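You operate a simulated robot arm through the tools that you are given. There is no shell and no other tool.

The job below is to be done with a simulated robot arm. You get a single attempt, and the scene is never put back.

TASK
Make the tap ready for a repair: red and blue valves shut, then leave the tap open.
Fine: put the plug in the plug hole, so that no small part is lost; no water may run.

Only the result counts: the job must be done as asked and must still hold three seconds after the hand-in. Knocking over, shifting, dropping, spilling or breaking anything else fails it.

THE ROBOT
A 7-joint arm with a two-finger parallel gripper, fixed in place. Base frame: the origin is on the floor under the middle of its stand, x ahead of it, y to its left, z up. Readings come in m, rad, newtons and seconds.
It reaches about 1.058 m from its shoulder. Its first joint turns from -2.897 to 2.897 rad. Payload 4.4 kg.
Tool frame: the origin (TCP) lies between the finger pads and is the grasp point; the fingertips stand 0.023 m ahead of it; z points along the fingers, y is the line along which they close. The gripper opens to 0.094 m. The fingers are 0.038 m wide and 0.01 m thick; the gripper's body (0.054 by 0.096 m) begins 0.039 m behind the TCP.
Orientation is that of the tool frame in the base frame, as a unit quaternion [x, y, z, w]. With the fingers straight down and closing along the base's y, the tool's x points along the base's -x, its y along +y and its z along -z.

THE INTERFACE
- The arm moves only by the tool move_arm. Its argument "commands" is a list of rows, each an object (a shift or turn left out is 0, a gripper value left out holds the last) with "offset": the shift along the base's x, y, z in m, a list of three; "rotation": the turn, a rotation vector about the base's x, y, z in rad, a list of three; "gripper": the finger opening in m, from 0 to 0.094. In form: [{"offset": [x, y, z], "rotation": [wx, wy, wz], "gripper": gripper}, ...]. A call has 1 to 20 rows; each row shifts and turns the commanded pose from where the row before left it. Rows are played at 5 a second. More than 0.05 m and 0.15 rad between two rows, or a gripper value outside its range, and nothing of the call is played. Where a pose cannot be reached the arm comes as near as it can. A force on the tool above 40 N (or 10 N above the force at the start of the call, whichever is more), or a blocked arm, ends the call early, and 0.2 s more pass. The fingers move at their own pace (about 0.108 m/s each) and stop on an object; they squeeze with about 31 N. The grip force told is the motor's: it shows also when the fingers shut on nothing. Time passes only in rows, and 0.2 s behind the last, so rows that do not move let the fingers close. It gives the time, the measured TCP pose, the force on the tool (base axes), the opening and the grip force at its end, in the units of the frame above (readings bear some noise), with the torque about the TCP (base axes, N m) and any sound that the robot's microphone picked up.
- Cameras (640 x 400 px; columns grow to the right, rows downward): "scene" is fixed at [0.4005, -0.5003, 1.4767]; the picture's right is [0.31, 0.95, 0.00], its down [0.36, -0.12, -0.93] and it looks along [-0.88, 0.29, -0.37] (base axes); focal length 214 px, centre (320, 200). "wrist" rides on the gripper at [0.087, 0.016, -0.074] in the tool frame; the picture's right is [-0.18, 0.98, 0.00], its down [-0.58, -0.11, -0.81] and it looks along [-0.79, -0.15, 0.59] (tool axes); focal length 243 px, centre (320, 200). There is no depth. A picture from a camera that has moved, and an enlarged one, comes with that camera's place and axes in the base frame and with its lens.
- snapshot(camera): a new picture of that camera. The clock stands still meanwhile.
- enlarge(camera, box): a new picture of the part [left, top, right, bottom] of that camera's present view, enlarged. The clock stands still meanwhile.
- job_done(): hands the job in; it is judged then, once.

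Places have to be worked out from the pictures, the camera data and where the tool is seen. Open the gripper and draw the arm clear of the work before you hand the job in, unless the task says otherwise.

The tools are called after "Emit:" as a command line: name --argument value ..., lists and objects as JSON in quotes. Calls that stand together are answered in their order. move_arm: Moves the arm, as the interface text tells. Its arguments: {"type":"object","properties":{"commands":{"type":"array"}},"required":["commands"]} The other tools are called the same way: snapshot (camera) takes a picture; enlarge (camera, box) takes an enlarged picture of a part of a camera's view; job_done () hands the job in.

At the start:

```text
t: 0.0
tool_pos: [0.3459, -0.4264, 1.1779]
tool_rot: [0.001, 1.0, 0.0, -0.001]
ft_force: [-0.3, 0.1, -0.5]
moment: [-0.02, -0.01, -0.01]
width: 0.094
finger_force: 0.0
```

scene: 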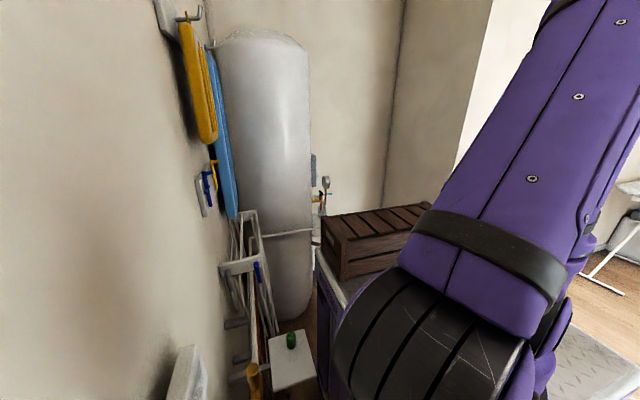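
wrist: 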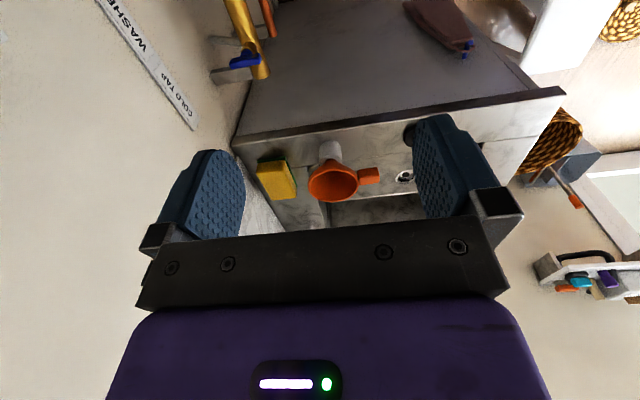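

The scene camera is mostly blocked by the arm and the wrist view shows a sink area with a tap, funnel and sponge. I'll take enlarged views of both cameras to identify things.

Emit:
enlarge --camera "wrist" --box '[80, 0, 400, 200]'

Emit:
enlarge --camera "wrist" --box '[320, 0, 640, 200]'

Emit:
enlarge --camera "scene" --box '[160, 150, 360, 400]'

```text
2.00 times, centred on (240, 100) of wrist
camera zoom: at [0.2598, -0.4063, 1.2524], right [0.19, 0.98, 0.0], down [0.58, -0.11, 0.81], along [0.79, -0.15, -0.59], focal length 485 px, centre (480, 400)
```

zoom: 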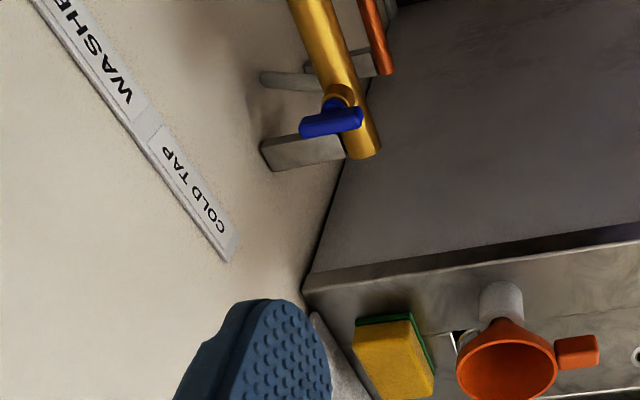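

```text
2.00 times, centred on (480, 100) of wrist
camera zoom: at [0.2598, -0.4063, 1.2524], right [0.19, 0.98, 0.0], down [0.58, -0.11, 0.81], along [0.79, -0.15, -0.59], focal length 485 px, centre (0, 400)
```

zoom: 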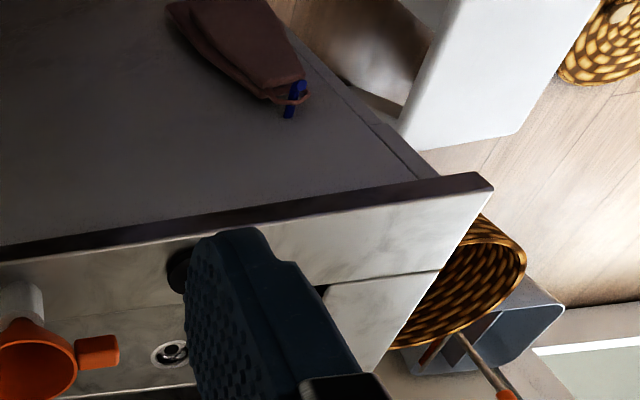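

```text
1.60 times, centred on (260, 275) of scene
camera zoom: at [0.4005, -0.5003, 1.4767], right [0.31, 0.95, 0.0], down [0.36, -0.12, -0.93], along [-0.88, 0.29, -0.37], focal length 343 px, centre (416, 80)
```

zoom: 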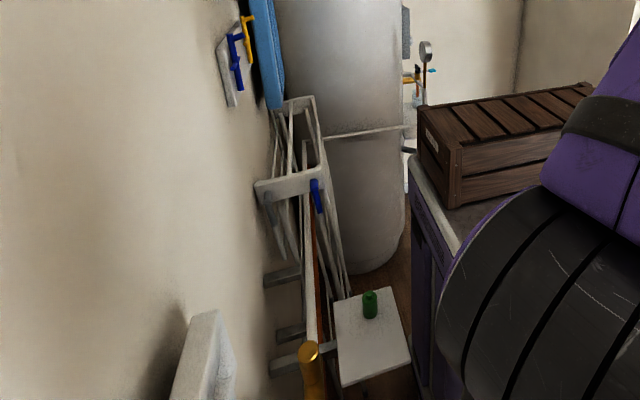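

The wrist picture is upside down (its down is world up): marble counter ahead, a wall at the right (−y) with pipes, a blue valve and labels below. I'll yaw the tool in place toward the wall to see the valves better.

Emit:
move_arm --commands '[{"offset": [0, 0.01, 0.02], "rotation": [0, 0, -0.12]}, {"offset": [0, 0.01, 0.02], "rotation": [0, 0, -0.12]}, {"offset": [0, 0.01, 0.02], "rotation": [0, 0, -0.12]}, {"offset": [0, 0.01, 0.02], "rotation": [0, 0, -0.12]}, {"offset": [0, 0.01, 0.02], "rotation": [0, 0, -0.12]}, {"offset": [0, 0.01, 0.0], "rotation": [0, 0, -0.12]}]'

Emit:
snapshot --camera "wrist"

Emit:
snapshot --camera "scene"

```text
t: 1.4
tool_pos: [0.3449, -0.3644, 1.2784]
tool_rot: [0.353, 0.935, 0.0, -0.001]
ft_force: [0.1, -0.5, -0.1]
moment: [-0.02, -0.01, -0.02]
width: 0.094
finger_force: 0.0
```

```text
taken
camera wrist: at [0.2922, -0.2924, 1.3533], right [0.79, 0.61, 0.0], down [0.36, -0.47, 0.81], along [0.49, -0.64, -0.59], focal length 243 px, centre (320, 200)
```

wrist: 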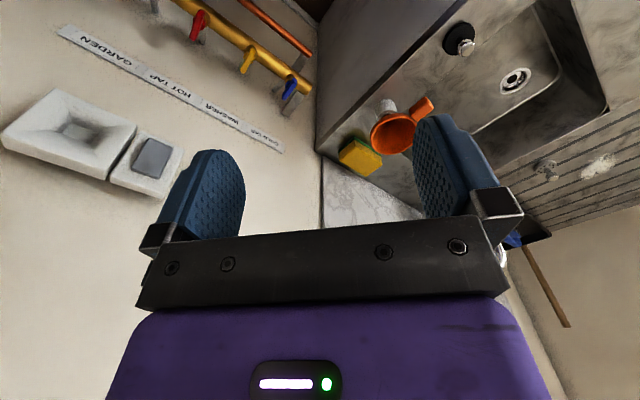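

```text
taken
```

scene: 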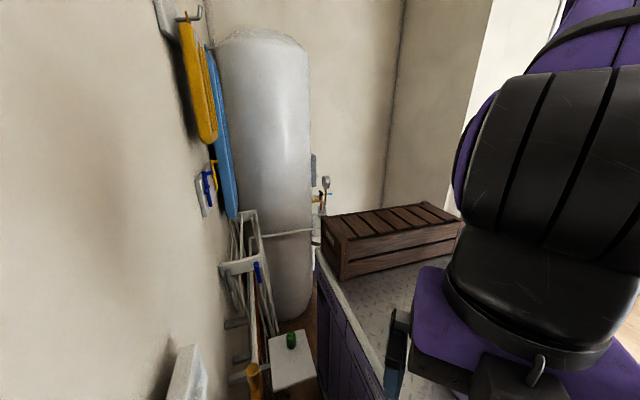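

Now I can see the labelled manifold and the sink with the plug hole. I'll enlarge the labelled strip and the sink.

Emit:
enlarge --camera "wrist" --box '[40, 0, 340, 188]'

Emit:
enlarge --camera "wrist" --box '[320, 0, 640, 200]'

Emit:
enlarge --camera "wrist" --box '[140, 0, 320, 113]'

```text
2.13 times, centred on (190, 94) of wrist
camera zoom: at [0.2922, -0.2924, 1.3533], right [0.79, 0.61, 0.0], down [0.36, -0.47, 0.81], along [0.49, -0.64, -0.59], focal length 516 px, centre (597, 426)
```

zoom: 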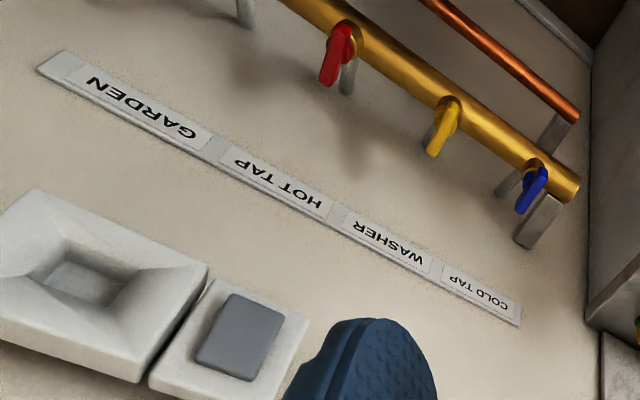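

```text
2.00 times, centred on (480, 100) of wrist
camera zoom: at [0.2922, -0.2924, 1.3533], right [0.79, 0.61, 0.0], down [0.36, -0.47, 0.81], along [0.49, -0.64, -0.59], focal length 485 px, centre (0, 400)
```

zoom: 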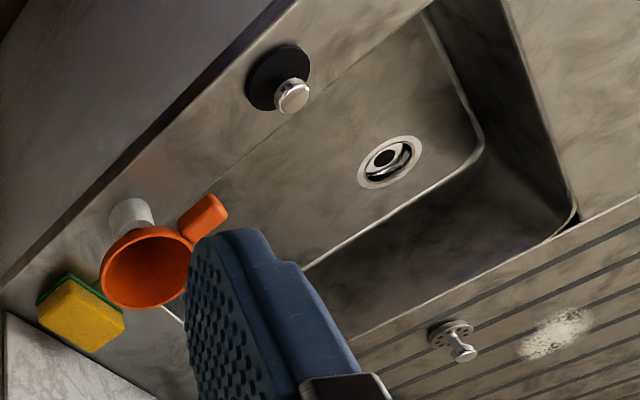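

```text
3.54 times, centred on (230, 56) of wrist
camera zoom: at [0.2922, -0.2924, 1.3533], right [0.79, 0.61, 0.0], down [0.36, -0.47, 0.81], along [0.49, -0.64, -0.59], focal length 859 px, centre (639, 708)
```

zoom: 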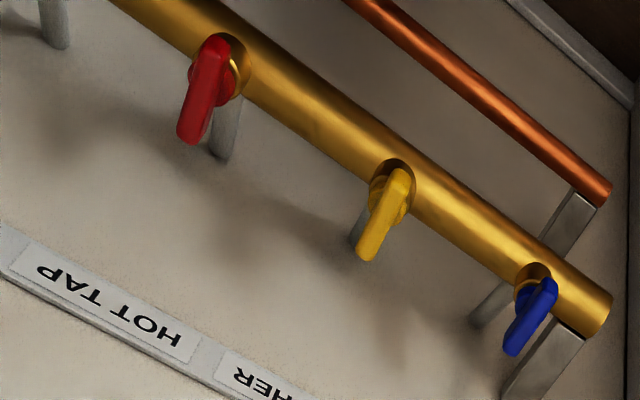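

The strip reads GARDEN, HOT TAP (red), WASHER (yellow), COLD TAP (blue); triangulating gives blue valve ≈(0.41,−0.55,0.85), plug ≈(0.62,−0.28,0.83), plug hole ≈(0.945,−0.236,0.675). I'll yaw further to face the wall to see how the levers are mounted and which way is shut.

Emit:
move_arm --commands '[{"offset": [-0.01, 0.01, -0.02], "rotation": [0, 0, -0.14]}, {"offset": [-0.01, 0.01, -0.02], "rotation": [0, 0, -0.14]}, {"offset": [-0.01, 0.01, -0.02], "rotation": [0, 0, -0.14]}, {"offset": [-0.01, 0.01, -0.02], "rotation": [0, 0, -0.14]}, {"offset": [-0.01, 0.01, -0.02], "rotation": [0, 0, -0.14]}, {"offset": [-0.01, 0.01, -0.02], "rotation": [0, 0, -0.14]}]'

Emit:
snapshot --camera "wrist"

Emit:
enlarge --camera "wrist" --box '[160, 0, 480, 200]'

```text
t: 2.8
tool_pos: [0.2912, -0.3304, 1.1775]
tool_rot: [0.704, 0.71, 0.0, -0.001]
ft_force: [-0.1, 0.7, 0.3]
moment: [0.0, 0.03, 0.0]
width: 0.094
finger_force: 0.0
out of reach, approached as far as the arm can: row 5, 6
```

```text
taken
camera wrist: at [0.3086, -0.2409, 1.2511], right [0.98, -0.18, 0.0], down [-0.1, -0.58, 0.81], along [-0.14, -0.79, -0.59], focal length 243 px, centre (320, 200)
```

wrist: 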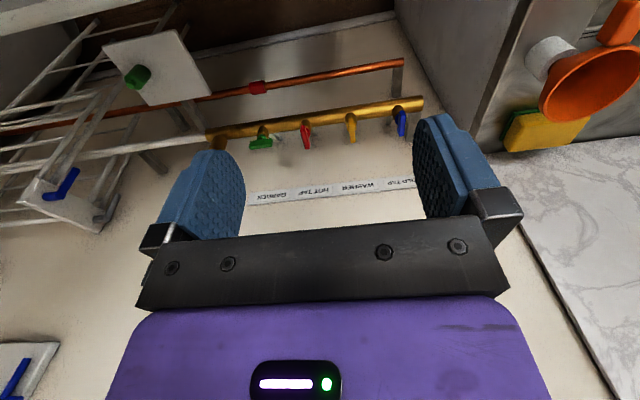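

```text
2.00 times, centred on (320, 100) of wrist
camera zoom: at [0.3086, -0.2409, 1.2511], right [0.98, -0.18, 0.0], down [-0.1, -0.58, 0.81], along [-0.14, -0.79, -0.59], focal length 485 px, centre (320, 400)
```

zoom: 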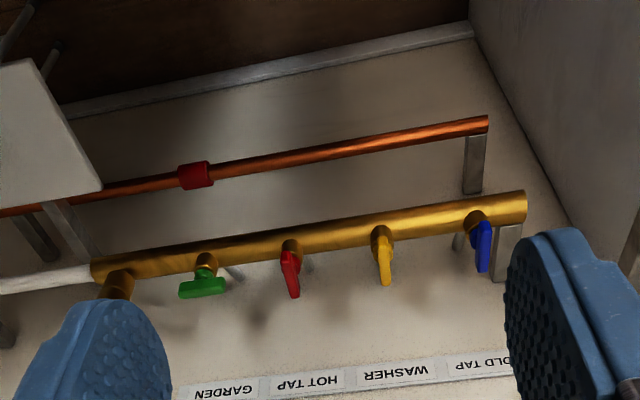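

The garden (green) lever lies along the manifold while red, yellow and blue stand across it. I'll enlarge the scene's left part to rule out other valves, then move the camera closer to the manifold.

Emit:
enlarge --camera "scene" --box '[160, 140, 320, 240]'

Emit:
enlarge --camera "scene" --box '[160, 220, 448, 400]'

Emit:
move_arm --commands '[{"offset": [0.02, -0.01, -0.02]}, {"offset": [0.02, -0.01, -0.02]}, {"offset": [0.02, -0.01, -0.02]}, {"offset": [0.02, -0.01, -0.02]}, {"offset": [0.0, -0.01, -0.02]}]'

Emit:
enlarge --camera "wrist" --box '[160, 0, 480, 200]'

```text
4.00 times, centred on (240, 190) of scene
camera zoom: at [0.4005, -0.5003, 1.4767], right [0.31, 0.95, 0.0], down [0.36, -0.12, -0.93], along [-0.88, 0.29, -0.37], focal length 858 px, centre (640, 240)
```

zoom: 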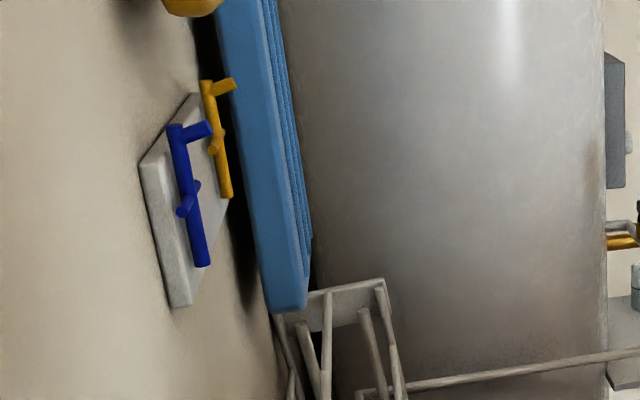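

```text
2.22 times, centred on (304, 310) of scene
camera zoom: at [0.4005, -0.5003, 1.4767], right [0.31, 0.95, 0.0], down [0.36, -0.12, -0.93], along [-0.88, 0.29, -0.37], focal length 477 px, centre (356, -44)
```

zoom: 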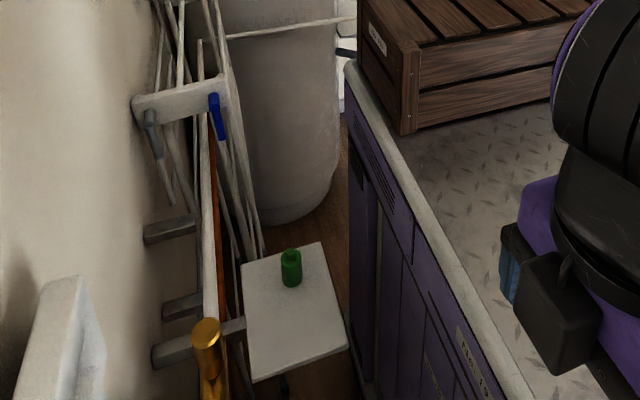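

```text
t: 4.0
tool_pos: [0.3717, -0.3798, 1.0794]
tool_rot: [0.704, 0.71, 0.0, 0.001]
ft_force: [0.2, -0.2, -0.3]
moment: [0.0, -0.01, 0.04]
width: 0.094
finger_force: 0.1
```

```text
2.00 times, centred on (320, 100) of wrist
camera zoom: at [0.3882, -0.291, 1.1532], right [0.98, -0.17, 0.0], down [-0.1, -0.58, 0.81], along [-0.14, -0.79, -0.59], focal length 485 px, centre (320, 400)
```

zoom: 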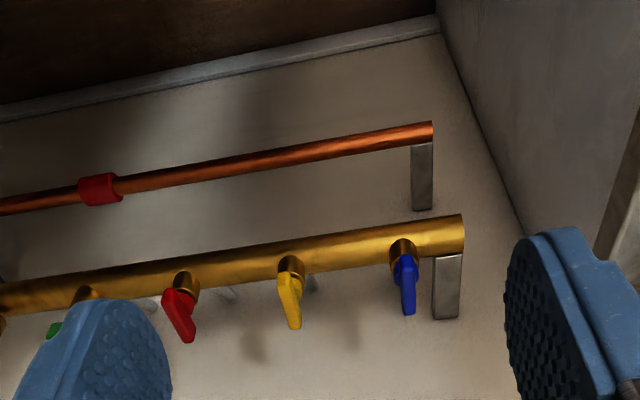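

Perspective checks show the levers point along −y (to the wall) on vertical stems, in line with the short branch stubs going into the wall, so they look open and green (across the branch) shut. I'll zoom in further for lever shape, then shift toward −x to inspect the green lever.

Emit:
enlarge --camera "wrist" --box '[225, 100, 385, 200]'

Emit:
move_arm --commands '[{"offset": [-0.02, 0.0, -0.01]}, {"offset": [-0.02, 0.0, -0.01]}, {"offset": [-0.02, 0.0, -0.01]}, {"offset": [-0.02, 0.0, -0.01]}]'

Emit:
enlarge --camera "wrist" --box '[225, 100, 385, 200]'

Emit:
snapshot --camera "wrist"

```text
4.00 times, centred on (305, 150) of wrist
camera zoom: at [0.3882, -0.291, 1.1532], right [0.98, -0.17, 0.0], down [-0.1, -0.58, 0.81], along [-0.14, -0.79, -0.59], focal length 970 px, centre (380, 400)
```

zoom: 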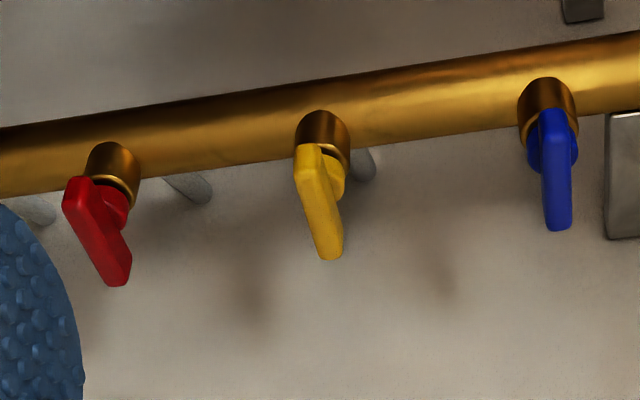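

```text
t: 5.0
tool_pos: [0.2945, -0.3922, 1.0408]
tool_rot: [0.703, 0.711, 0.001, -0.002]
ft_force: [0.4, 0.2, 0.0]
moment: [-0.05, 0.01, -0.03]
width: 0.0938
finger_force: 0.1
out of reach, approached as far as the arm can: row 3, 4
```

```text
4.00 times, centred on (305, 150) of wrist
camera zoom: at [0.3115, -0.3036, 1.1148], right [0.98, -0.17, 0.0], down [-0.1, -0.59, 0.8], along [-0.14, -0.79, -0.59], focal length 970 px, centre (380, 400)
```

zoom: 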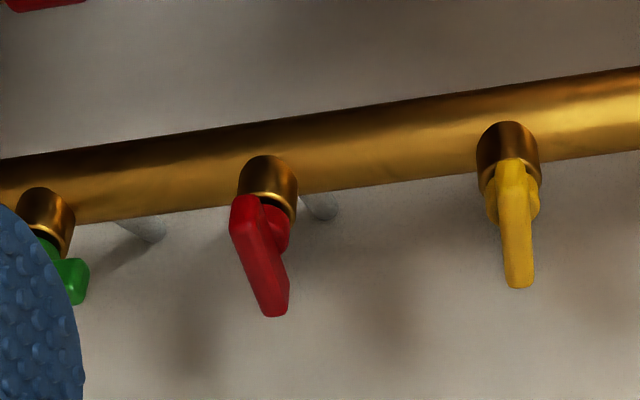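

```text
taken
camera wrist: at [0.3115, -0.3036, 1.1148], right [0.98, -0.17, 0.0], down [-0.1, -0.59, 0.8], along [-0.14, -0.79, -0.59], focal length 243 px, centre (320, 200)
```

wrist: 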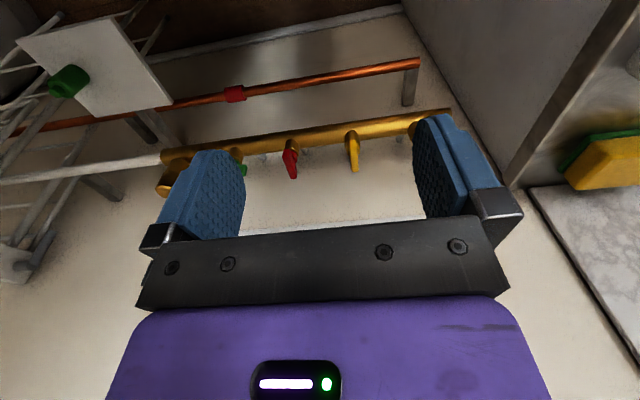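

Levers are butterfly bars on vertical stems: red ≈(0.221,−0.553,0.854), yellow x≈0.317, blue x≈0.411, with the wall at y≈−0.65. I'll hover the open gripper above the blue lever (bar along y, fingers closing along x) and look again.

Emit:
move_arm --commands '[{"offset": [0.03, -0.01, 0.0], "gripper": 0.06}, {"offset": [0.03, -0.02, 0.0]}, {"offset": [0.03, -0.02, -0.01]}, {"offset": [0.026, -0.03, -0.01]}, {"offset": [0, -0.03, -0.02]}, {"offset": [0, -0.03, -0.02]}, {"offset": [0, -0.021, -0.01]}]'

Emit:
snapshot --camera "wrist"

Emit:
snapshot --camera "scene"

```text
t: 6.6
tool_pos: [0.4092, -0.5536, 0.9746]
tool_rot: [0.704, 0.71, 0.001, -0.001]
ft_force: [-0.3, -0.1, 1.2]
moment: [0.03, -0.01, -0.03]
width: 0.06
finger_force: 0.2
```

```text
taken
camera wrist: at [0.4261, -0.4647, 1.0479], right [0.98, -0.17, 0.0], down [-0.1, -0.58, 0.81], along [-0.14, -0.79, -0.59], focal length 243 px, centre (320, 200)
```

wrist: 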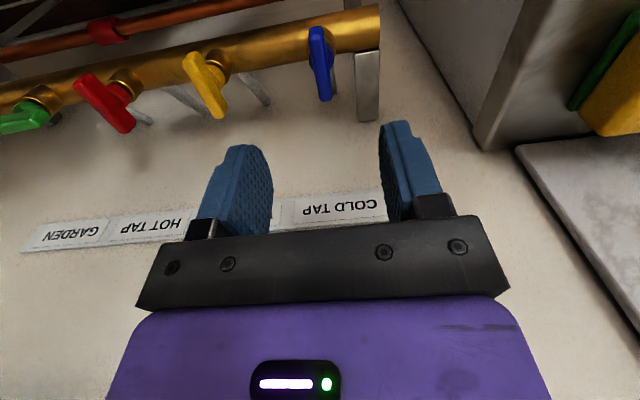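

```text
taken
```

scene: 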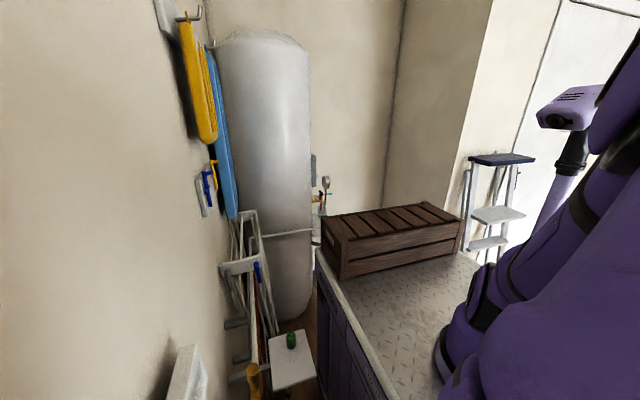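

Emit:
enlarge --camera "wrist" --box '[240, 0, 400, 100]'

Emit:
enlarge --camera "wrist" --box '[0, 20, 240, 170]'

```text
4.00 times, centred on (320, 50) of wrist
camera zoom: at [0.4261, -0.4647, 1.0479], right [0.98, -0.17, 0.0], down [-0.1, -0.58, 0.81], along [-0.14, -0.79, -0.59], focal length 970 px, centre (320, 800)
```

zoom: 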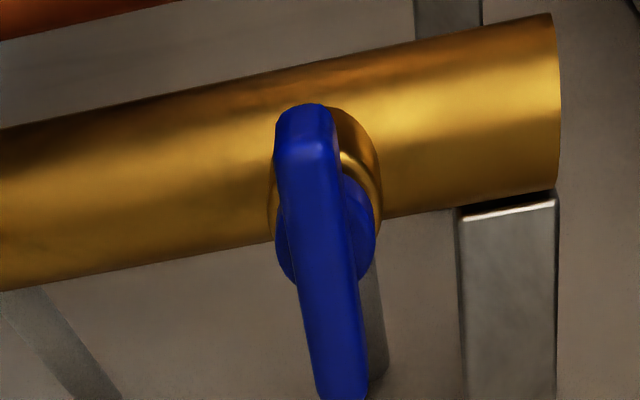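

```text
2.67 times, centred on (120, 95) of wrist
camera zoom: at [0.4261, -0.4647, 1.0479], right [0.98, -0.17, 0.0], down [-0.1, -0.58, 0.81], along [-0.14, -0.79, -0.59], focal length 647 px, centre (853, 480)
```

zoom: 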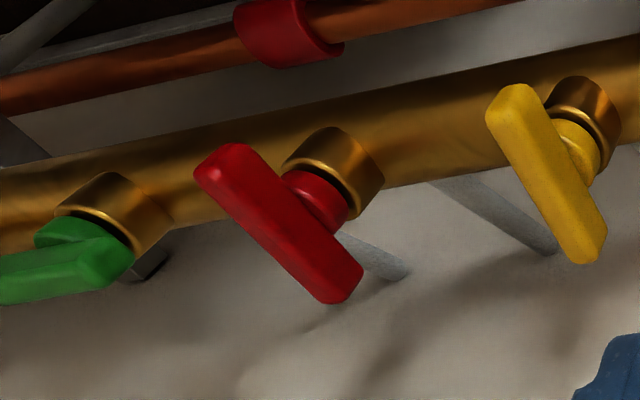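

The butterfly bars lie on vertical stems, each in line with a grey outlet stub to the wall (open), while green is across (shut). Blue bar centre ≈(0.411,−0.551), top z≈0.857, ~12 mm thick; I descend with fingers straddling it and check visually.

Emit:
move_arm --commands '[{"offset": [0.002, 0.002, -0.03], "gripper": 0.05}, {"offset": [0, 0, -0.03]}, {"offset": [0, 0, -0.02]}, {"offset": [0, 0, -0.01]}]'

Emit:
snapshot --camera "wrist"

Emit:
enlarge --camera "wrist" --box '[220, 100, 420, 225]'

```text
t: 7.6
tool_pos: [0.413, -0.5526, 0.8802]
tool_rot: [0.704, 0.71, 0.0, -0.001]
ft_force: [-0.1, 0.3, -0.2]
moment: [-0.02, 0.04, 0.01]
width: 0.0502
finger_force: 0.1
```

```text
taken
camera wrist: at [0.4298, -0.465, 0.9546], right [0.98, -0.18, 0.0], down [-0.1, -0.58, 0.81], along [-0.14, -0.79, -0.59], focal length 243 px, centre (320, 200)
```

wrist: 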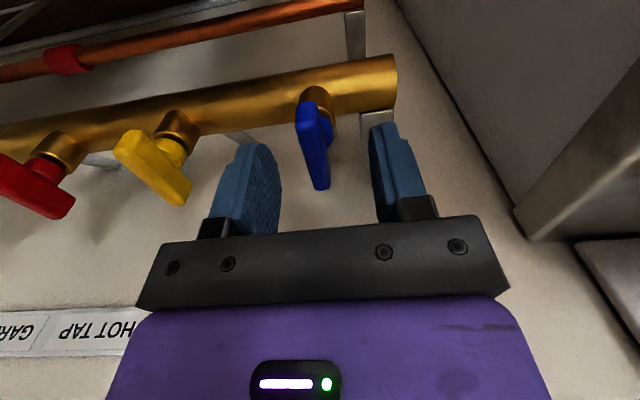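

```text
3.20 times, centred on (320, 162) of wrist
camera zoom: at [0.4298, -0.465, 0.9546], right [0.98, -0.18, 0.0], down [-0.1, -0.58, 0.81], along [-0.14, -0.79, -0.59], focal length 776 px, centre (320, 320)
```

zoom: 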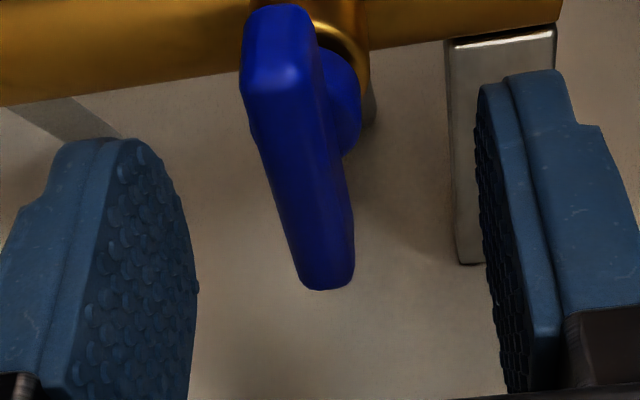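

The bar's top is at z≈0.866, centre (0.4126,−0.551), and the fingers straddle it evenly. I lower 5 mm more and close on it.

Emit:
move_arm --commands '[{"offset": [0, 0.0015, -0.005]}, {"gripper": 0.0}, {}, {}]'

Emit:
enlarge --camera "wrist" --box '[220, 100, 420, 225]'

```text
t: 8.6
tool_pos: [0.4096, -0.5523, 0.8763]
tool_rot: [0.705, 0.71, 0.0, -0.001]
ft_force: [-27.3, 2.9, -3.6]
moment: [-0.27, 0.39, -0.46]
width: 0.0108
finger_force: 45.0
```

```text
3.20 times, centred on (320, 162) of wrist
camera zoom: at [0.4272, -0.4636, 0.9512], right [0.98, -0.18, 0.0], down [-0.1, -0.58, 0.81], along [-0.14, -0.79, -0.59], focal length 776 px, centre (320, 320)
```

zoom: 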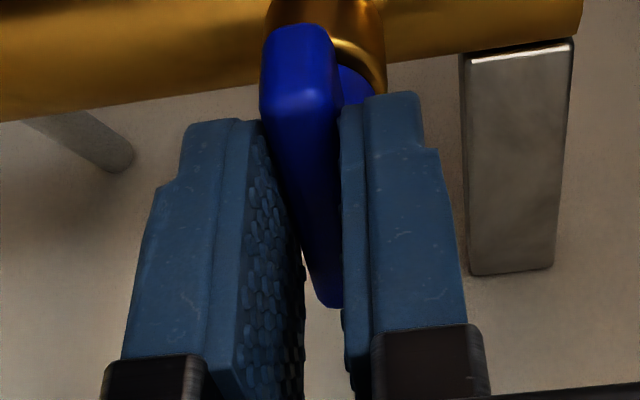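

Gripped the bar at 10.8 mm, with a sideways load meaning the stem is at x≈0.4096. I shift the command by −3.4 mm to relieve it, then test a small positive yaw.

Emit:
move_arm --commands '[{"offset": [-0.0034, 0.001, 0]}, {}]'

Emit:
move_arm --commands '[{"rotation": [0, 0, 0.08]}, {"rotation": [0, 0, 0.08]}, {}]'

```text
t: 9.2
tool_pos: [0.4096, -0.5527, 0.8769]
tool_rot: [0.704, 0.71, 0.001, -0.001]
ft_force: [-7.3, -11.0, -23.8]
moment: [0.47, 0.03, -0.59]
width: 0.0109
finger_force: 44.5
```

```text
t: 10.0
tool_pos: [0.4106, -0.5511, 0.877]
tool_rot: [0.645, 0.764, -0.001, 0.0]
ft_force: [2.9, -16.7, -18.0]
moment: [-0.18, -0.11, -1.99]
width: 0.0161
finger_force: 45.2
```

The fingers spread from 10.9 to 16.1 mm with −2 N·m about z, which suggests the bar did not follow the positive turn. I look before trying anything else.

Emit:
enlarge --camera "wrist" --box '[220, 60, 420, 185]'

```text
3.20 times, centred on (320, 122) of wrist
camera zoom: at [0.4127, -0.4611, 0.9512], right [1.0, -0.02, 0.0], down [-0.01, -0.59, 0.81], along [-0.01, -0.81, -0.59], focal length 776 px, centre (320, 448)
```

zoom: 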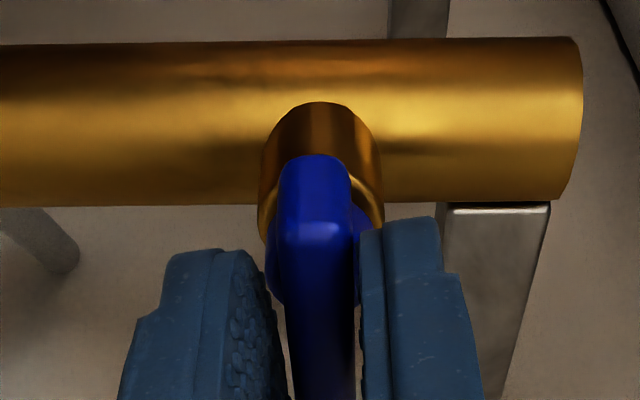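

The bar stayed along y, so the positive direction is against its stop. I turn back and go in the negative (clockwise from above) direction.

Emit:
move_arm --commands '[{"rotation": [0, 0, -0.08]}, {"rotation": [0, 0, -0.08]}, {"rotation": [0, 0, -0.08]}, {"rotation": [0, 0, -0.08]}, {}]'

Emit:
enlarge --camera "wrist" --box '[220, 60, 420, 185]'

```text
t: 11.2
tool_pos: [0.4119, -0.5499, 0.8766]
tool_rot: [0.757, 0.653, 0.001, -0.001]
ft_force: [16.5, -16.9, -0.1]
moment: [1.15, -0.48, 0.06]
width: 0.0109
finger_force: 44.7
```

```text
3.20 times, centred on (320, 122) of wrist
camera zoom: at [0.441, -0.4653, 0.9514], right [0.94, -0.33, 0.0], down [-0.19, -0.56, 0.81], along [-0.27, -0.76, -0.59], focal length 776 px, centre (320, 448)
```

zoom: 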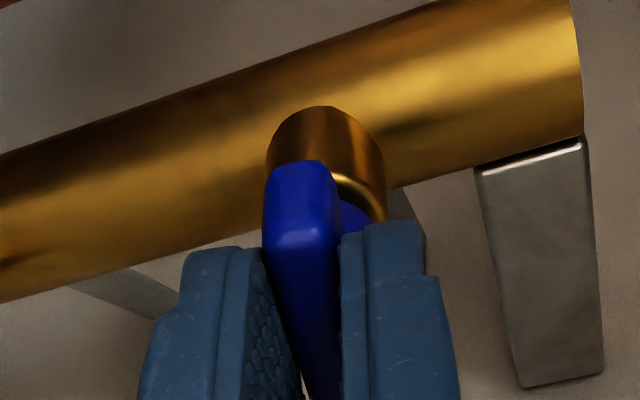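

The bar followed (width 10.9 mm, almost no torque), so negative is the closing direction. I continue turning in that direction while easing the centre slightly.

Emit:
move_arm --commands '[{"offset": [0.001, -0.001, 0], "rotation": [0, 0, -0.1]}, {"offset": [0.001, 0, 0], "rotation": [0, 0, -0.1]}, {"rotation": [0, 0, -0.1]}, {"rotation": [0, 0, -0.1]}, {"rotation": [0, 0, -0.1]}, {}]'

Emit:
snapshot --camera "wrist"

```text
t: 12.6
tool_pos: [0.413, -0.5512, 0.8767]
tool_rot: [0.896, 0.445, 0.0, 0.001]
ft_force: [35.9, -7.4, 4.4]
moment: [0.62, -1.21, 0.18]
width: 0.011
finger_force: 44.5
```

```text
taken
camera wrist: at [0.4793, -0.4903, 0.9515], right [0.67, -0.74, 0.0], down [-0.44, -0.4, 0.81], along [-0.6, -0.54, -0.59], focal length 243 px, centre (320, 200)
```

wrist: 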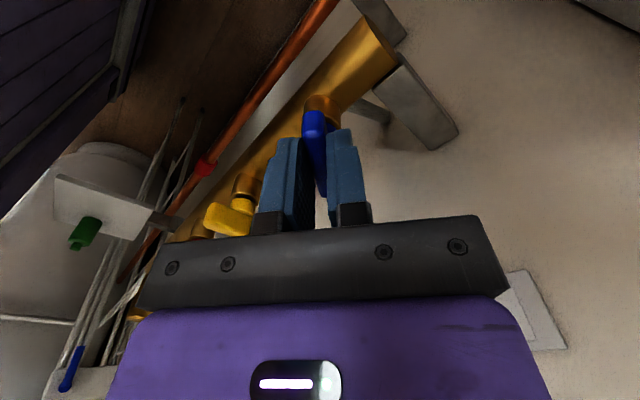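

It is turning (0.66 rad so far), but the sideways load is near 36 N along +x, so I shift the command +4 mm in x to relieve before continuing.

Emit:
move_arm --commands '[{"offset": [0.002, -0.0005, 0]}, {"offset": [0.002, -0.0005, 0]}, {}]'

```text
t: 13.4
tool_pos: [0.4122, -0.5514, 0.8774]
tool_rot: [0.897, 0.442, 0.0, -0.001]
ft_force: [5.4, 2.5, 22.6]
moment: [0.61, -0.6, 0.05]
width: 0.0108
finger_force: 45.2
```

Load relieved. I continue the turn in steps.

Emit:
move_arm --commands '[{"rotation": [0, 0, -0.1]}, {"offset": [0.0005, -0.0005, 0], "rotation": [0, 0, -0.1]}, {"offset": [0.0005, -0.0005, 0], "rotation": [0, 0, -0.1]}, {"rotation": [0, 0, -0.1]}, {}]'

```text
t: 14.8
tool_pos: [0.4133, -0.5519, 0.8776]
tool_rot: [0.967, 0.256, 0.0, 0.0]
ft_force: [-4.7, 6.8, 16.8]
moment: [0.63, -0.64, -0.05]
width: 0.0109
finger_force: 45.3
stopped in row 5: the force on the tool passed its limit at 40 N (the readings are from after the stop); the commanded pose is now the measured one
```

Turned 1.06 rad so far; a transient force spike stopped the call but readings are low now. I look and then continue with smaller steps.

Emit:
move_arm --commands '[{"rotation": [0, 0, -0.06]}, {"rotation": [0, 0, -0.06]}, {"rotation": [0, 0, -0.06]}, {}]'

Emit:
snapshot --camera "wrist"

```text
t: 15.8
tool_pos: [0.4134, -0.5522, 0.8778]
tool_rot: [0.986, 0.168, 0.001, 0.0]
ft_force: [-9.0, 9.5, 17.4]
moment: [0.29, -0.12, -0.07]
width: 0.0106
finger_force: 44.9
```

```text
taken
camera wrist: at [0.5028, -0.538, 0.9512], right [0.15, -0.99, 0.0], down [-0.58, -0.09, 0.81], along [-0.8, -0.12, -0.59], focal length 243 px, centre (320, 200)
```

wrist: 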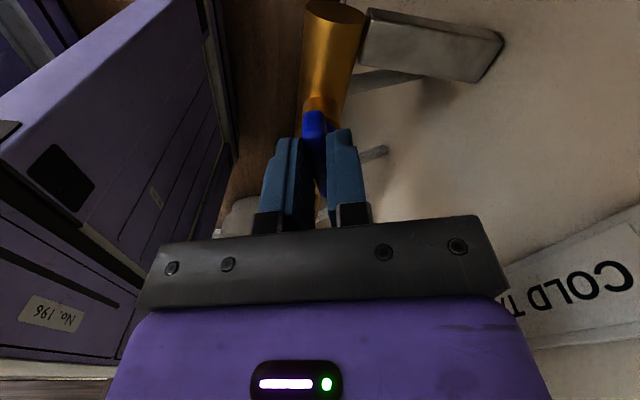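

1.24 rad done, bar still follows. I continue toward 90° and watch for the end stop.

Emit:
move_arm --commands '[{"rotation": [0, 0, -0.06]}, {"rotation": [0, 0, -0.06]}, {"rotation": [0, 0, -0.06]}, {"rotation": [0, 0, -0.06]}, {}]'

```text
t: 16.8
tool_pos: [0.414, -0.5556, 0.8765]
tool_rot: [0.999, 0.052, -0.001, 0.002]
ft_force: [-4.0, 5.8, 14.7]
moment: [0.42, -0.62, 0.01]
width: 0.0111
finger_force: 45.3
stopped in row 5: the force on the tool passed its limit at 40 N (the readings are from after the stop); the commanded pose is now the measured one
```

1.475 rad done. A few more small steps to reach the stop.

Emit:
move_arm --commands '[{"offset": [0, 0.001, 0], "rotation": [0, 0, -0.04]}, {"rotation": [0, 0, -0.04]}, {"rotation": [0, 0, -0.04]}, {}]'

Emit:
enlarge --camera "wrist" --box '[220, 60, 420, 185]'

```text
t: 17.8
tool_pos: [0.414, -0.5549, 0.877]
tool_rot: [1.0, -0.008, 0.0, 0.004]
ft_force: [-6.5, -8.4, 39.5]
moment: [0.35, 0.4, 0.99]
width: 0.0108
finger_force: 44.8
```

```text
3.20 times, centred on (320, 122) of wrist
camera zoom: at [0.5022, -0.5701, 0.9512], right [-0.2, -0.98, 0.01], down [-0.58, 0.12, 0.81], along [-0.79, 0.16, -0.59], focal length 776 px, centre (320, 448)
```

zoom: 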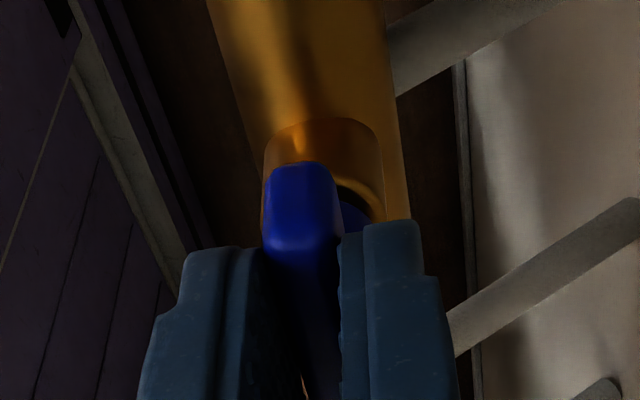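

Torque about z has risen to ~1 N·m at 1.595 rad, suggesting the stop. I nudge a touch more (raising slightly to relieve z load) to confirm.

Emit:
move_arm --commands '[{"offset": [0, 0, 0.002], "rotation": [0, 0, -0.03]}, {"rotation": [0, 0, -0.03]}, {}]'

```text
t: 18.6
tool_pos: [0.4135, -0.5554, 0.8763]
tool_rot: [0.999, -0.038, -0.001, 0.001]
ft_force: [-9.4, -21.1, -27.5]
moment: [-0.3, 0.5, 1.81]
width: 0.0129
finger_force: 45.0
```

Fingers spread against the stop (1.8 N·m), so blue is fully turned. I open the gripper and rise straight up, then look.

Emit:
move_arm --commands '[{"gripper": 0.05}, {}, {"offset": [0, 0, 0.03]}, {"offset": [0, 0, 0.04]}, {"offset": [0, 0, 0.04]}, {}]'

Emit:
snapshot --camera "wrist"

```text
t: 20.0
tool_pos: [0.4171, -0.5528, 0.9868]
tool_rot: [0.999, -0.039, -0.001, 0.002]
ft_force: [-0.3, 0.3, 0.5]
moment: [0.0, 0.01, 0.0]
width: 0.0499
finger_force: 0.0
```

```text
taken
camera wrist: at [0.5038, -0.5728, 1.0606], right [-0.26, -0.97, 0.0], down [-0.57, 0.16, 0.81], along [-0.78, 0.21, -0.59], focal length 243 px, centre (320, 200)
```

wrist: 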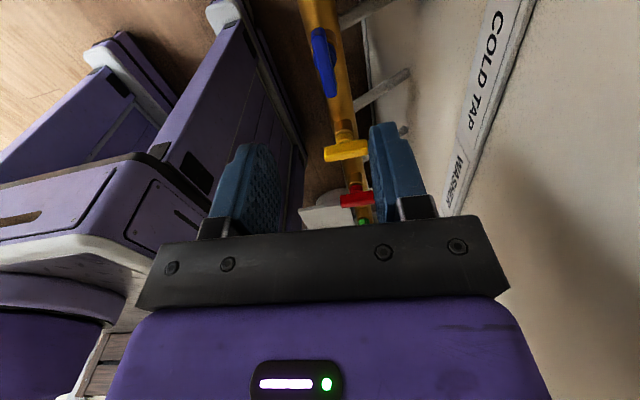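

Blue now lies along the manifold like green. Before going to red I check how far the white wall boxes near it stick out, using enlarged scene views.

Emit:
enlarge --camera "scene" --box '[140, 325, 260, 400]'

Emit:
move_arm --commands '[{"offset": [-0.01, 0.02, 0.03], "rotation": [0, 0, 0.14]}, {"offset": [-0.01, 0.02, 0.03], "rotation": [0, 0, 0.14]}, {"offset": [-0.01, 0.02, 0.03], "rotation": [0, 0, 0.14]}, {"offset": [-0.01, 0.02, 0.03], "rotation": [0, 0, 0.14]}, {"offset": [-0.01, 0.02, 0.03], "rotation": [0, 0, 0.14]}, {"offset": [-0.01, 0.02, 0.03], "rotation": [0, 0, 0.14]}, {"offset": [-0.01, 0.02, 0.03], "rotation": [0, 0, 0.14]}, {"offset": [0, 0.02, 0.02], "rotation": [0, 0, 0.14]}]'

Emit:
snapshot --camera "wrist"

```text
5.33 times, centred on (200, 362) of scene
camera zoom: at [0.4005, -0.5003, 1.4767], right [0.31, 0.95, 0.0], down [0.36, -0.12, -0.93], along [-0.88, 0.29, -0.37], focal length 1144 px, centre (960, -667)
```

zoom: 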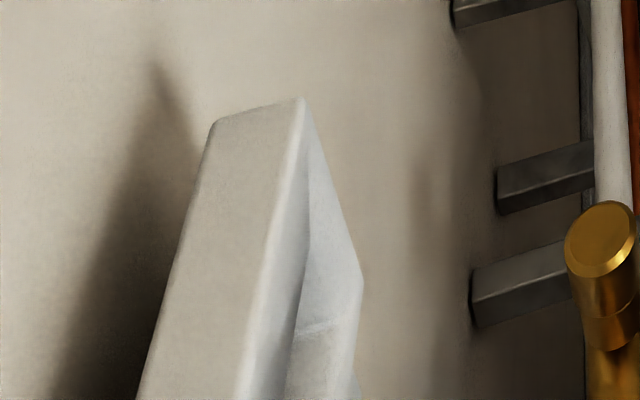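

```text
t: 21.8
tool_pos: [0.346, -0.3932, 1.2166]
tool_rot: [0.866, 0.5, 0.0, 0.0]
ft_force: [0.5, -0.3, -0.6]
moment: [0.01, 0.03, -0.01]
width: 0.05
finger_force: 0.0
```

```text
taken
camera wrist: at [0.4052, -0.3243, 1.2912], right [0.76, -0.65, 0.0], down [-0.39, -0.45, 0.81], along [-0.53, -0.61, -0.59], focal length 243 px, centre (320, 200)
```

wrist: 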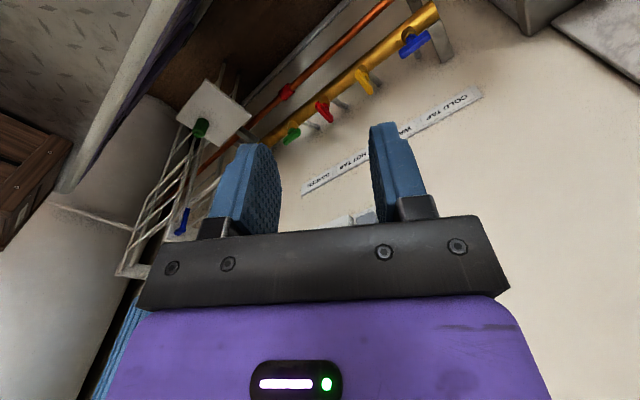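

The wall box is at z≈1.02–1.11, protruding only to y≈−0.625, so a vertical gripper at y≈−0.553 clears it. I move to a hover above the red lever with fingers closing along x.

Emit:
move_arm --commands '[{"offset": [-0.01, -0.03, -0.02], "rotation": [0, 0, 0.1]}, {"offset": [-0.01, -0.03, -0.02], "rotation": [0, 0, 0.1]}, {"offset": [-0.01, -0.03, -0.02], "rotation": [0, 0, 0.1]}, {"offset": [-0.01, -0.03, -0.02], "rotation": [0, 0, 0.1]}, {"offset": [-0.021, -0.01, -0.02], "rotation": [0, 0, 0.031]}, {"offset": [-0.021, -0.01, -0.02], "rotation": [0, 0, 0.031]}, {"offset": [-0.021, -0.01, -0.02], "rotation": [0, 0, 0.031]}, {"offset": [-0.021, -0.01, -0.02], "rotation": [0, 0, 0.031]}]'

Emit:
snapshot --camera "wrist"

Emit:
snapshot --camera "scene"

```text
t: 23.6
tool_pos: [0.2214, -0.5544, 1.0576]
tool_rot: [0.708, 0.706, 0.002, 0.001]
ft_force: [0.7, 0.8, 0.8]
moment: [-0.01, -0.01, -0.03]
width: 0.0502
finger_force: 0.0
```

```text
taken
camera wrist: at [0.2397, -0.4655, 1.1322], right [0.98, -0.19, 0.0], down [-0.11, -0.58, 0.81], along [-0.15, -0.79, -0.59], focal length 243 px, centre (320, 200)
```

wrist: 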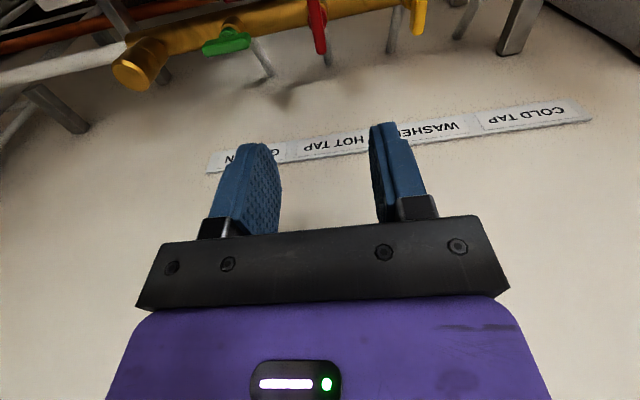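

```text
taken
```

scene: 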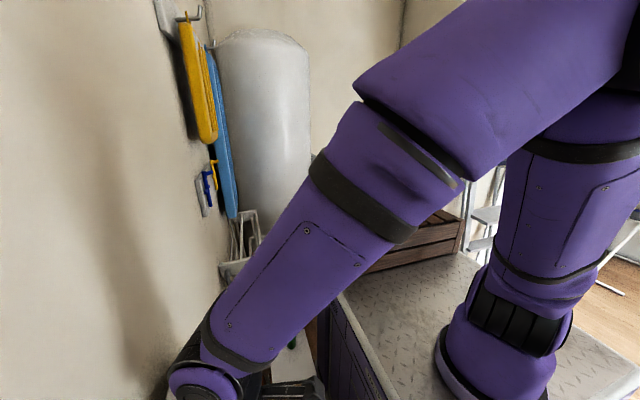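

No contact; red bar is ahead near the centre column. I descend to z≈0.95 and check again.

Emit:
move_arm --commands '[{"offset": [0, 0, -0.03]}, {"offset": [0, 0, -0.03]}, {"offset": [0, 0.001, -0.03]}, {}]'

Emit:
snapshot --camera "wrist"

Emit:
enlarge --camera "wrist" --box '[240, 0, 400, 100]'

```text
t: 24.6
tool_pos: [0.2201, -0.5534, 0.9688]
tool_rot: [0.708, 0.706, 0.002, 0.001]
ft_force: [-0.5, -0.3, -0.3]
moment: [0.02, 0.01, 0.02]
width: 0.0503
finger_force: 0.2
```

```text
taken
camera wrist: at [0.2374, -0.4646, 1.0433], right [0.98, -0.19, 0.0], down [-0.11, -0.58, 0.81], along [-0.15, -0.79, -0.59], focal length 243 px, centre (320, 200)
```

wrist: 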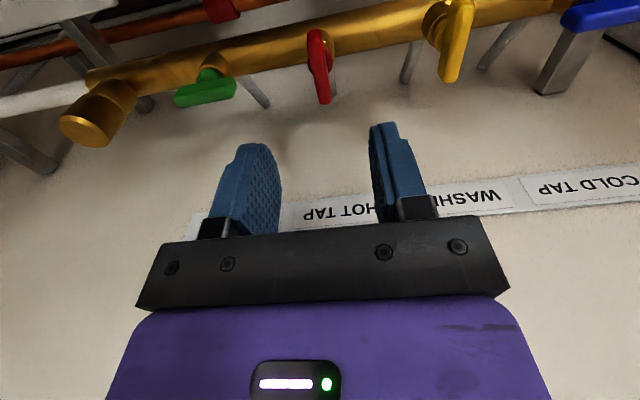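

```text
4.00 times, centred on (320, 50) of wrist
camera zoom: at [0.2374, -0.4646, 1.0433], right [0.98, -0.19, 0.0], down [-0.11, -0.58, 0.81], along [-0.15, -0.79, -0.59], focal length 970 px, centre (320, 800)
```

zoom: 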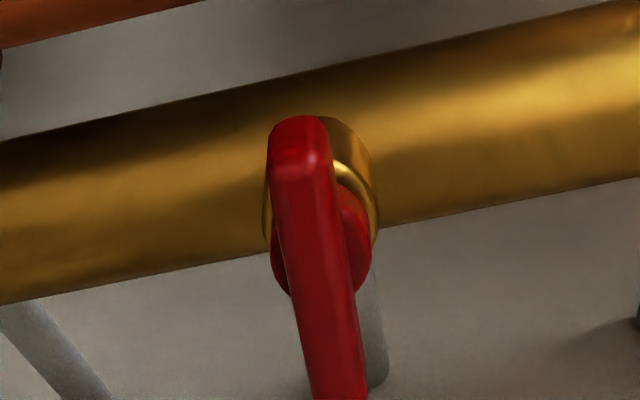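

Red bar near end is at (0.2216,−0.5285), so its centre is ≈(0.2215,−0.5505). I descend to z≈0.878 with a small correction and close.

Emit:
move_arm --commands '[{"offset": [0.001, 0.002, -0.03]}, {"offset": [0, 0, -0.03]}, {"offset": [0, 0, -0.02]}, {"offset": [0, 0, -0.011]}, {}]'

Emit:
enlarge --camera "wrist" --box '[220, 100, 420, 225]'

```text
t: 25.8
tool_pos: [0.2198, -0.5524, 0.8767]
tool_rot: [0.708, 0.706, 0.001, 0.001]
ft_force: [0.3, 0.2, 0.4]
moment: [-0.03, 0.01, -0.01]
width: 0.05
finger_force: 0.1
```

```text
3.20 times, centred on (320, 162) of wrist
camera zoom: at [0.2381, -0.4637, 0.9498], right [0.98, -0.19, 0.0], down [-0.11, -0.58, 0.81], along [-0.15, -0.79, -0.59], focal length 776 px, centre (320, 320)
```

zoom: 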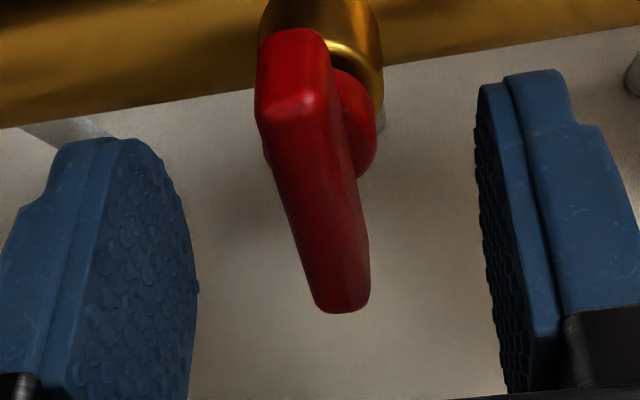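

Bar is nearly centred between the pads; I shift −1 mm in x and close.

Emit:
move_arm --commands '[{"offset": [-0.001, 0.001, 0]}, {"gripper": 0.0}, {}, {}]'

```text
t: 26.8
tool_pos: [0.2191, -0.5507, 0.8756]
tool_rot: [0.709, 0.705, 0.001, 0.001]
ft_force: [-1.5, -0.5, -2.5]
moment: [-0.41, 0.18, 0.0]
width: 0.0106
finger_force: 44.8
```

Clean grip with almost no side load; stem ≈(0.219,−0.552). From the blue turn I learned the centre is a few mm toward −y, so I add that while turning clockwise.

Emit:
move_arm --commands '[{"offset": [0, -0.001, 0], "rotation": [0, 0, -0.08]}, {"offset": [0, -0.001, 0], "rotation": [0, 0, -0.08]}, {"offset": [0, -0.001, 0], "rotation": [0, 0, -0.08]}, {"rotation": [0, 0, -0.08]}, {}]'

```text
t: 28.0
tool_pos: [0.2209, -0.5519, 0.8745]
tool_rot: [0.812, 0.584, 0.002, -0.001]
ft_force: [0.7, 0.0, -4.9]
moment: [-0.4, 0.2, -0.01]
width: 0.0109
finger_force: 45.4
stopped in row 5: the force on the tool passed its limit at 41 N (the readings are from after the stop); the commanded pose is now the measured one
```

Turned 0.32 rad with width steady; a spike reset the command to the relaxed pose. I continue in small batches.

Emit:
move_arm --commands '[{"offset": [0.0007, -0.0003, 0], "rotation": [0, 0, -0.08]}, {"offset": [0.0007, -0.0003, 0], "rotation": [0, 0, -0.08]}, {"offset": [0.0007, -0.0003, 0], "rotation": [0, 0, -0.08]}, {}]'

```text
t: 29.0
tool_pos: [0.2223, -0.5515, 0.8751]
tool_rot: [0.877, 0.481, 0.002, 0.0]
ft_force: [-14.4, 7.8, 5.7]
moment: [1.45, -0.46, -0.1]
width: 0.0109
finger_force: 44.7
```

Load is modest; I continue the turn without further offset.

Emit:
move_arm --commands '[{"offset": [-0.0005, 0.0005, 0], "rotation": [0, 0, -0.08]}, {"rotation": [0, 0, -0.08]}, {"rotation": [0, 0, -0.08]}, {"rotation": [0, 0, -0.08]}, {}]'

```text
t: 30.2
tool_pos: [0.2238, -0.553, 0.8754]
tool_rot: [0.942, 0.337, 0.002, 0.001]
ft_force: [-4.6, -11.6, -0.6]
moment: [0.31, -0.26, 0.01]
width: 0.0111
finger_force: 44.9
```

0.88 rad turned, loads low. Continuing.

Emit:
move_arm --commands '[{"offset": [0, -0.0005, 0], "rotation": [0, 0, -0.08]}, {"rotation": [0, 0, -0.08]}, {"offset": [0, -0.0005, 0], "rotation": [0, 0, -0.08]}, {"rotation": [0, 0, -0.08]}, {}]'

```text
t: 31.4
tool_pos: [0.2233, -0.5532, 0.8759]
tool_rot: [0.983, 0.182, 0.001, 0.001]
ft_force: [7.7, -21.8, -12.5]
moment: [-0.5, 0.53, 0.08]
width: 0.0107
finger_force: 45.3
```

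1.2 rad turned; env pushes toward −y so I shift the command −2 mm in y and continue toward the stop.

Emit:
move_arm --commands '[{"offset": [0, -0.001, 0], "rotation": [0, 0, -0.06]}, {"offset": [0, -0.001, 0], "rotation": [0, 0, -0.06]}, {"rotation": [0, 0, -0.06]}, {"rotation": [0, 0, -0.06]}, {}]'

```text
t: 32.6
tool_pos: [0.2243, -0.5552, 0.8756]
tool_rot: [0.998, 0.063, 0.002, 0.0]
ft_force: [14.7, -5.6, -4.7]
moment: [0.14, -1.44, 0.03]
width: 0.011
finger_force: 45.3
```

1.44 rad; last steps to the stop.

Emit:
move_arm --commands '[{"offset": [0.001, 0, 0], "rotation": [0, 0, -0.05]}, {"rotation": [0, 0, -0.05]}, {"rotation": [0, 0, -0.05]}, {}]'

```text
t: 33.6
tool_pos: [0.2235, -0.5561, 0.8768]
tool_rot: [1.0, -0.011, 0.001, 0.001]
ft_force: [3.6, -6.5, -22.8]
moment: [-0.06, -0.06, 1.2]
width: 0.0111
finger_force: 44.9
```

Torque 1.2 N·m at 1.59 rad indicates the stop; I nudge slightly to confirm, then release and rise straight up.

Emit:
move_arm --commands '[{"rotation": [0, 0, -0.04]}, {}]'

Emit:
move_arm --commands '[{"gripper": 0.05}, {}, {"offset": [0, 0.001, 0.03]}, {"offset": [0, 0.001, 0.04]}, {"offset": [0, 0.001, 0.04]}, {}]'

Emit:
snapshot --camera "wrist"

```text
t: 34.2
tool_pos: [0.2235, -0.5544, 0.8753]
tool_rot: [0.999, -0.032, 0.002, 0.002]
ft_force: [-0.4, -8.7, -17.8]
moment: [-0.06, 0.26, 1.89]
width: 0.0118
finger_force: 45.1
```

```text
t: 35.6
tool_pos: [0.2232, -0.5495, 0.9867]
tool_rot: [1.0, -0.031, 0.001, 0.001]
ft_force: [-0.3, -0.4, -0.1]
moment: [0.01, -0.02, 0.0]
width: 0.0499
finger_force: 0.2
```

```text
taken
camera wrist: at [0.3099, -0.5685, 1.0613], right [-0.25, -0.97, 0.0], down [-0.58, 0.15, 0.8], along [-0.78, 0.2, -0.59], focal length 243 px, centre (320, 200)
```

wrist: 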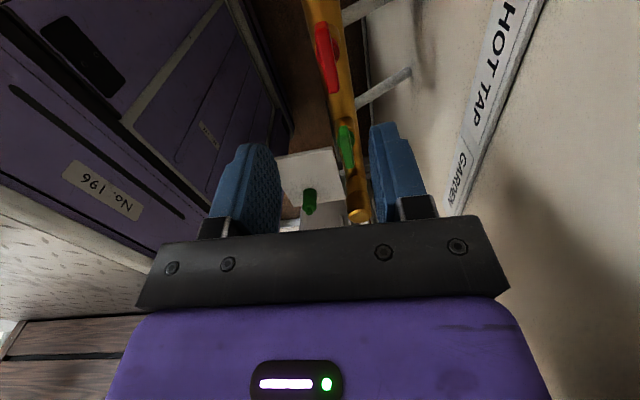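

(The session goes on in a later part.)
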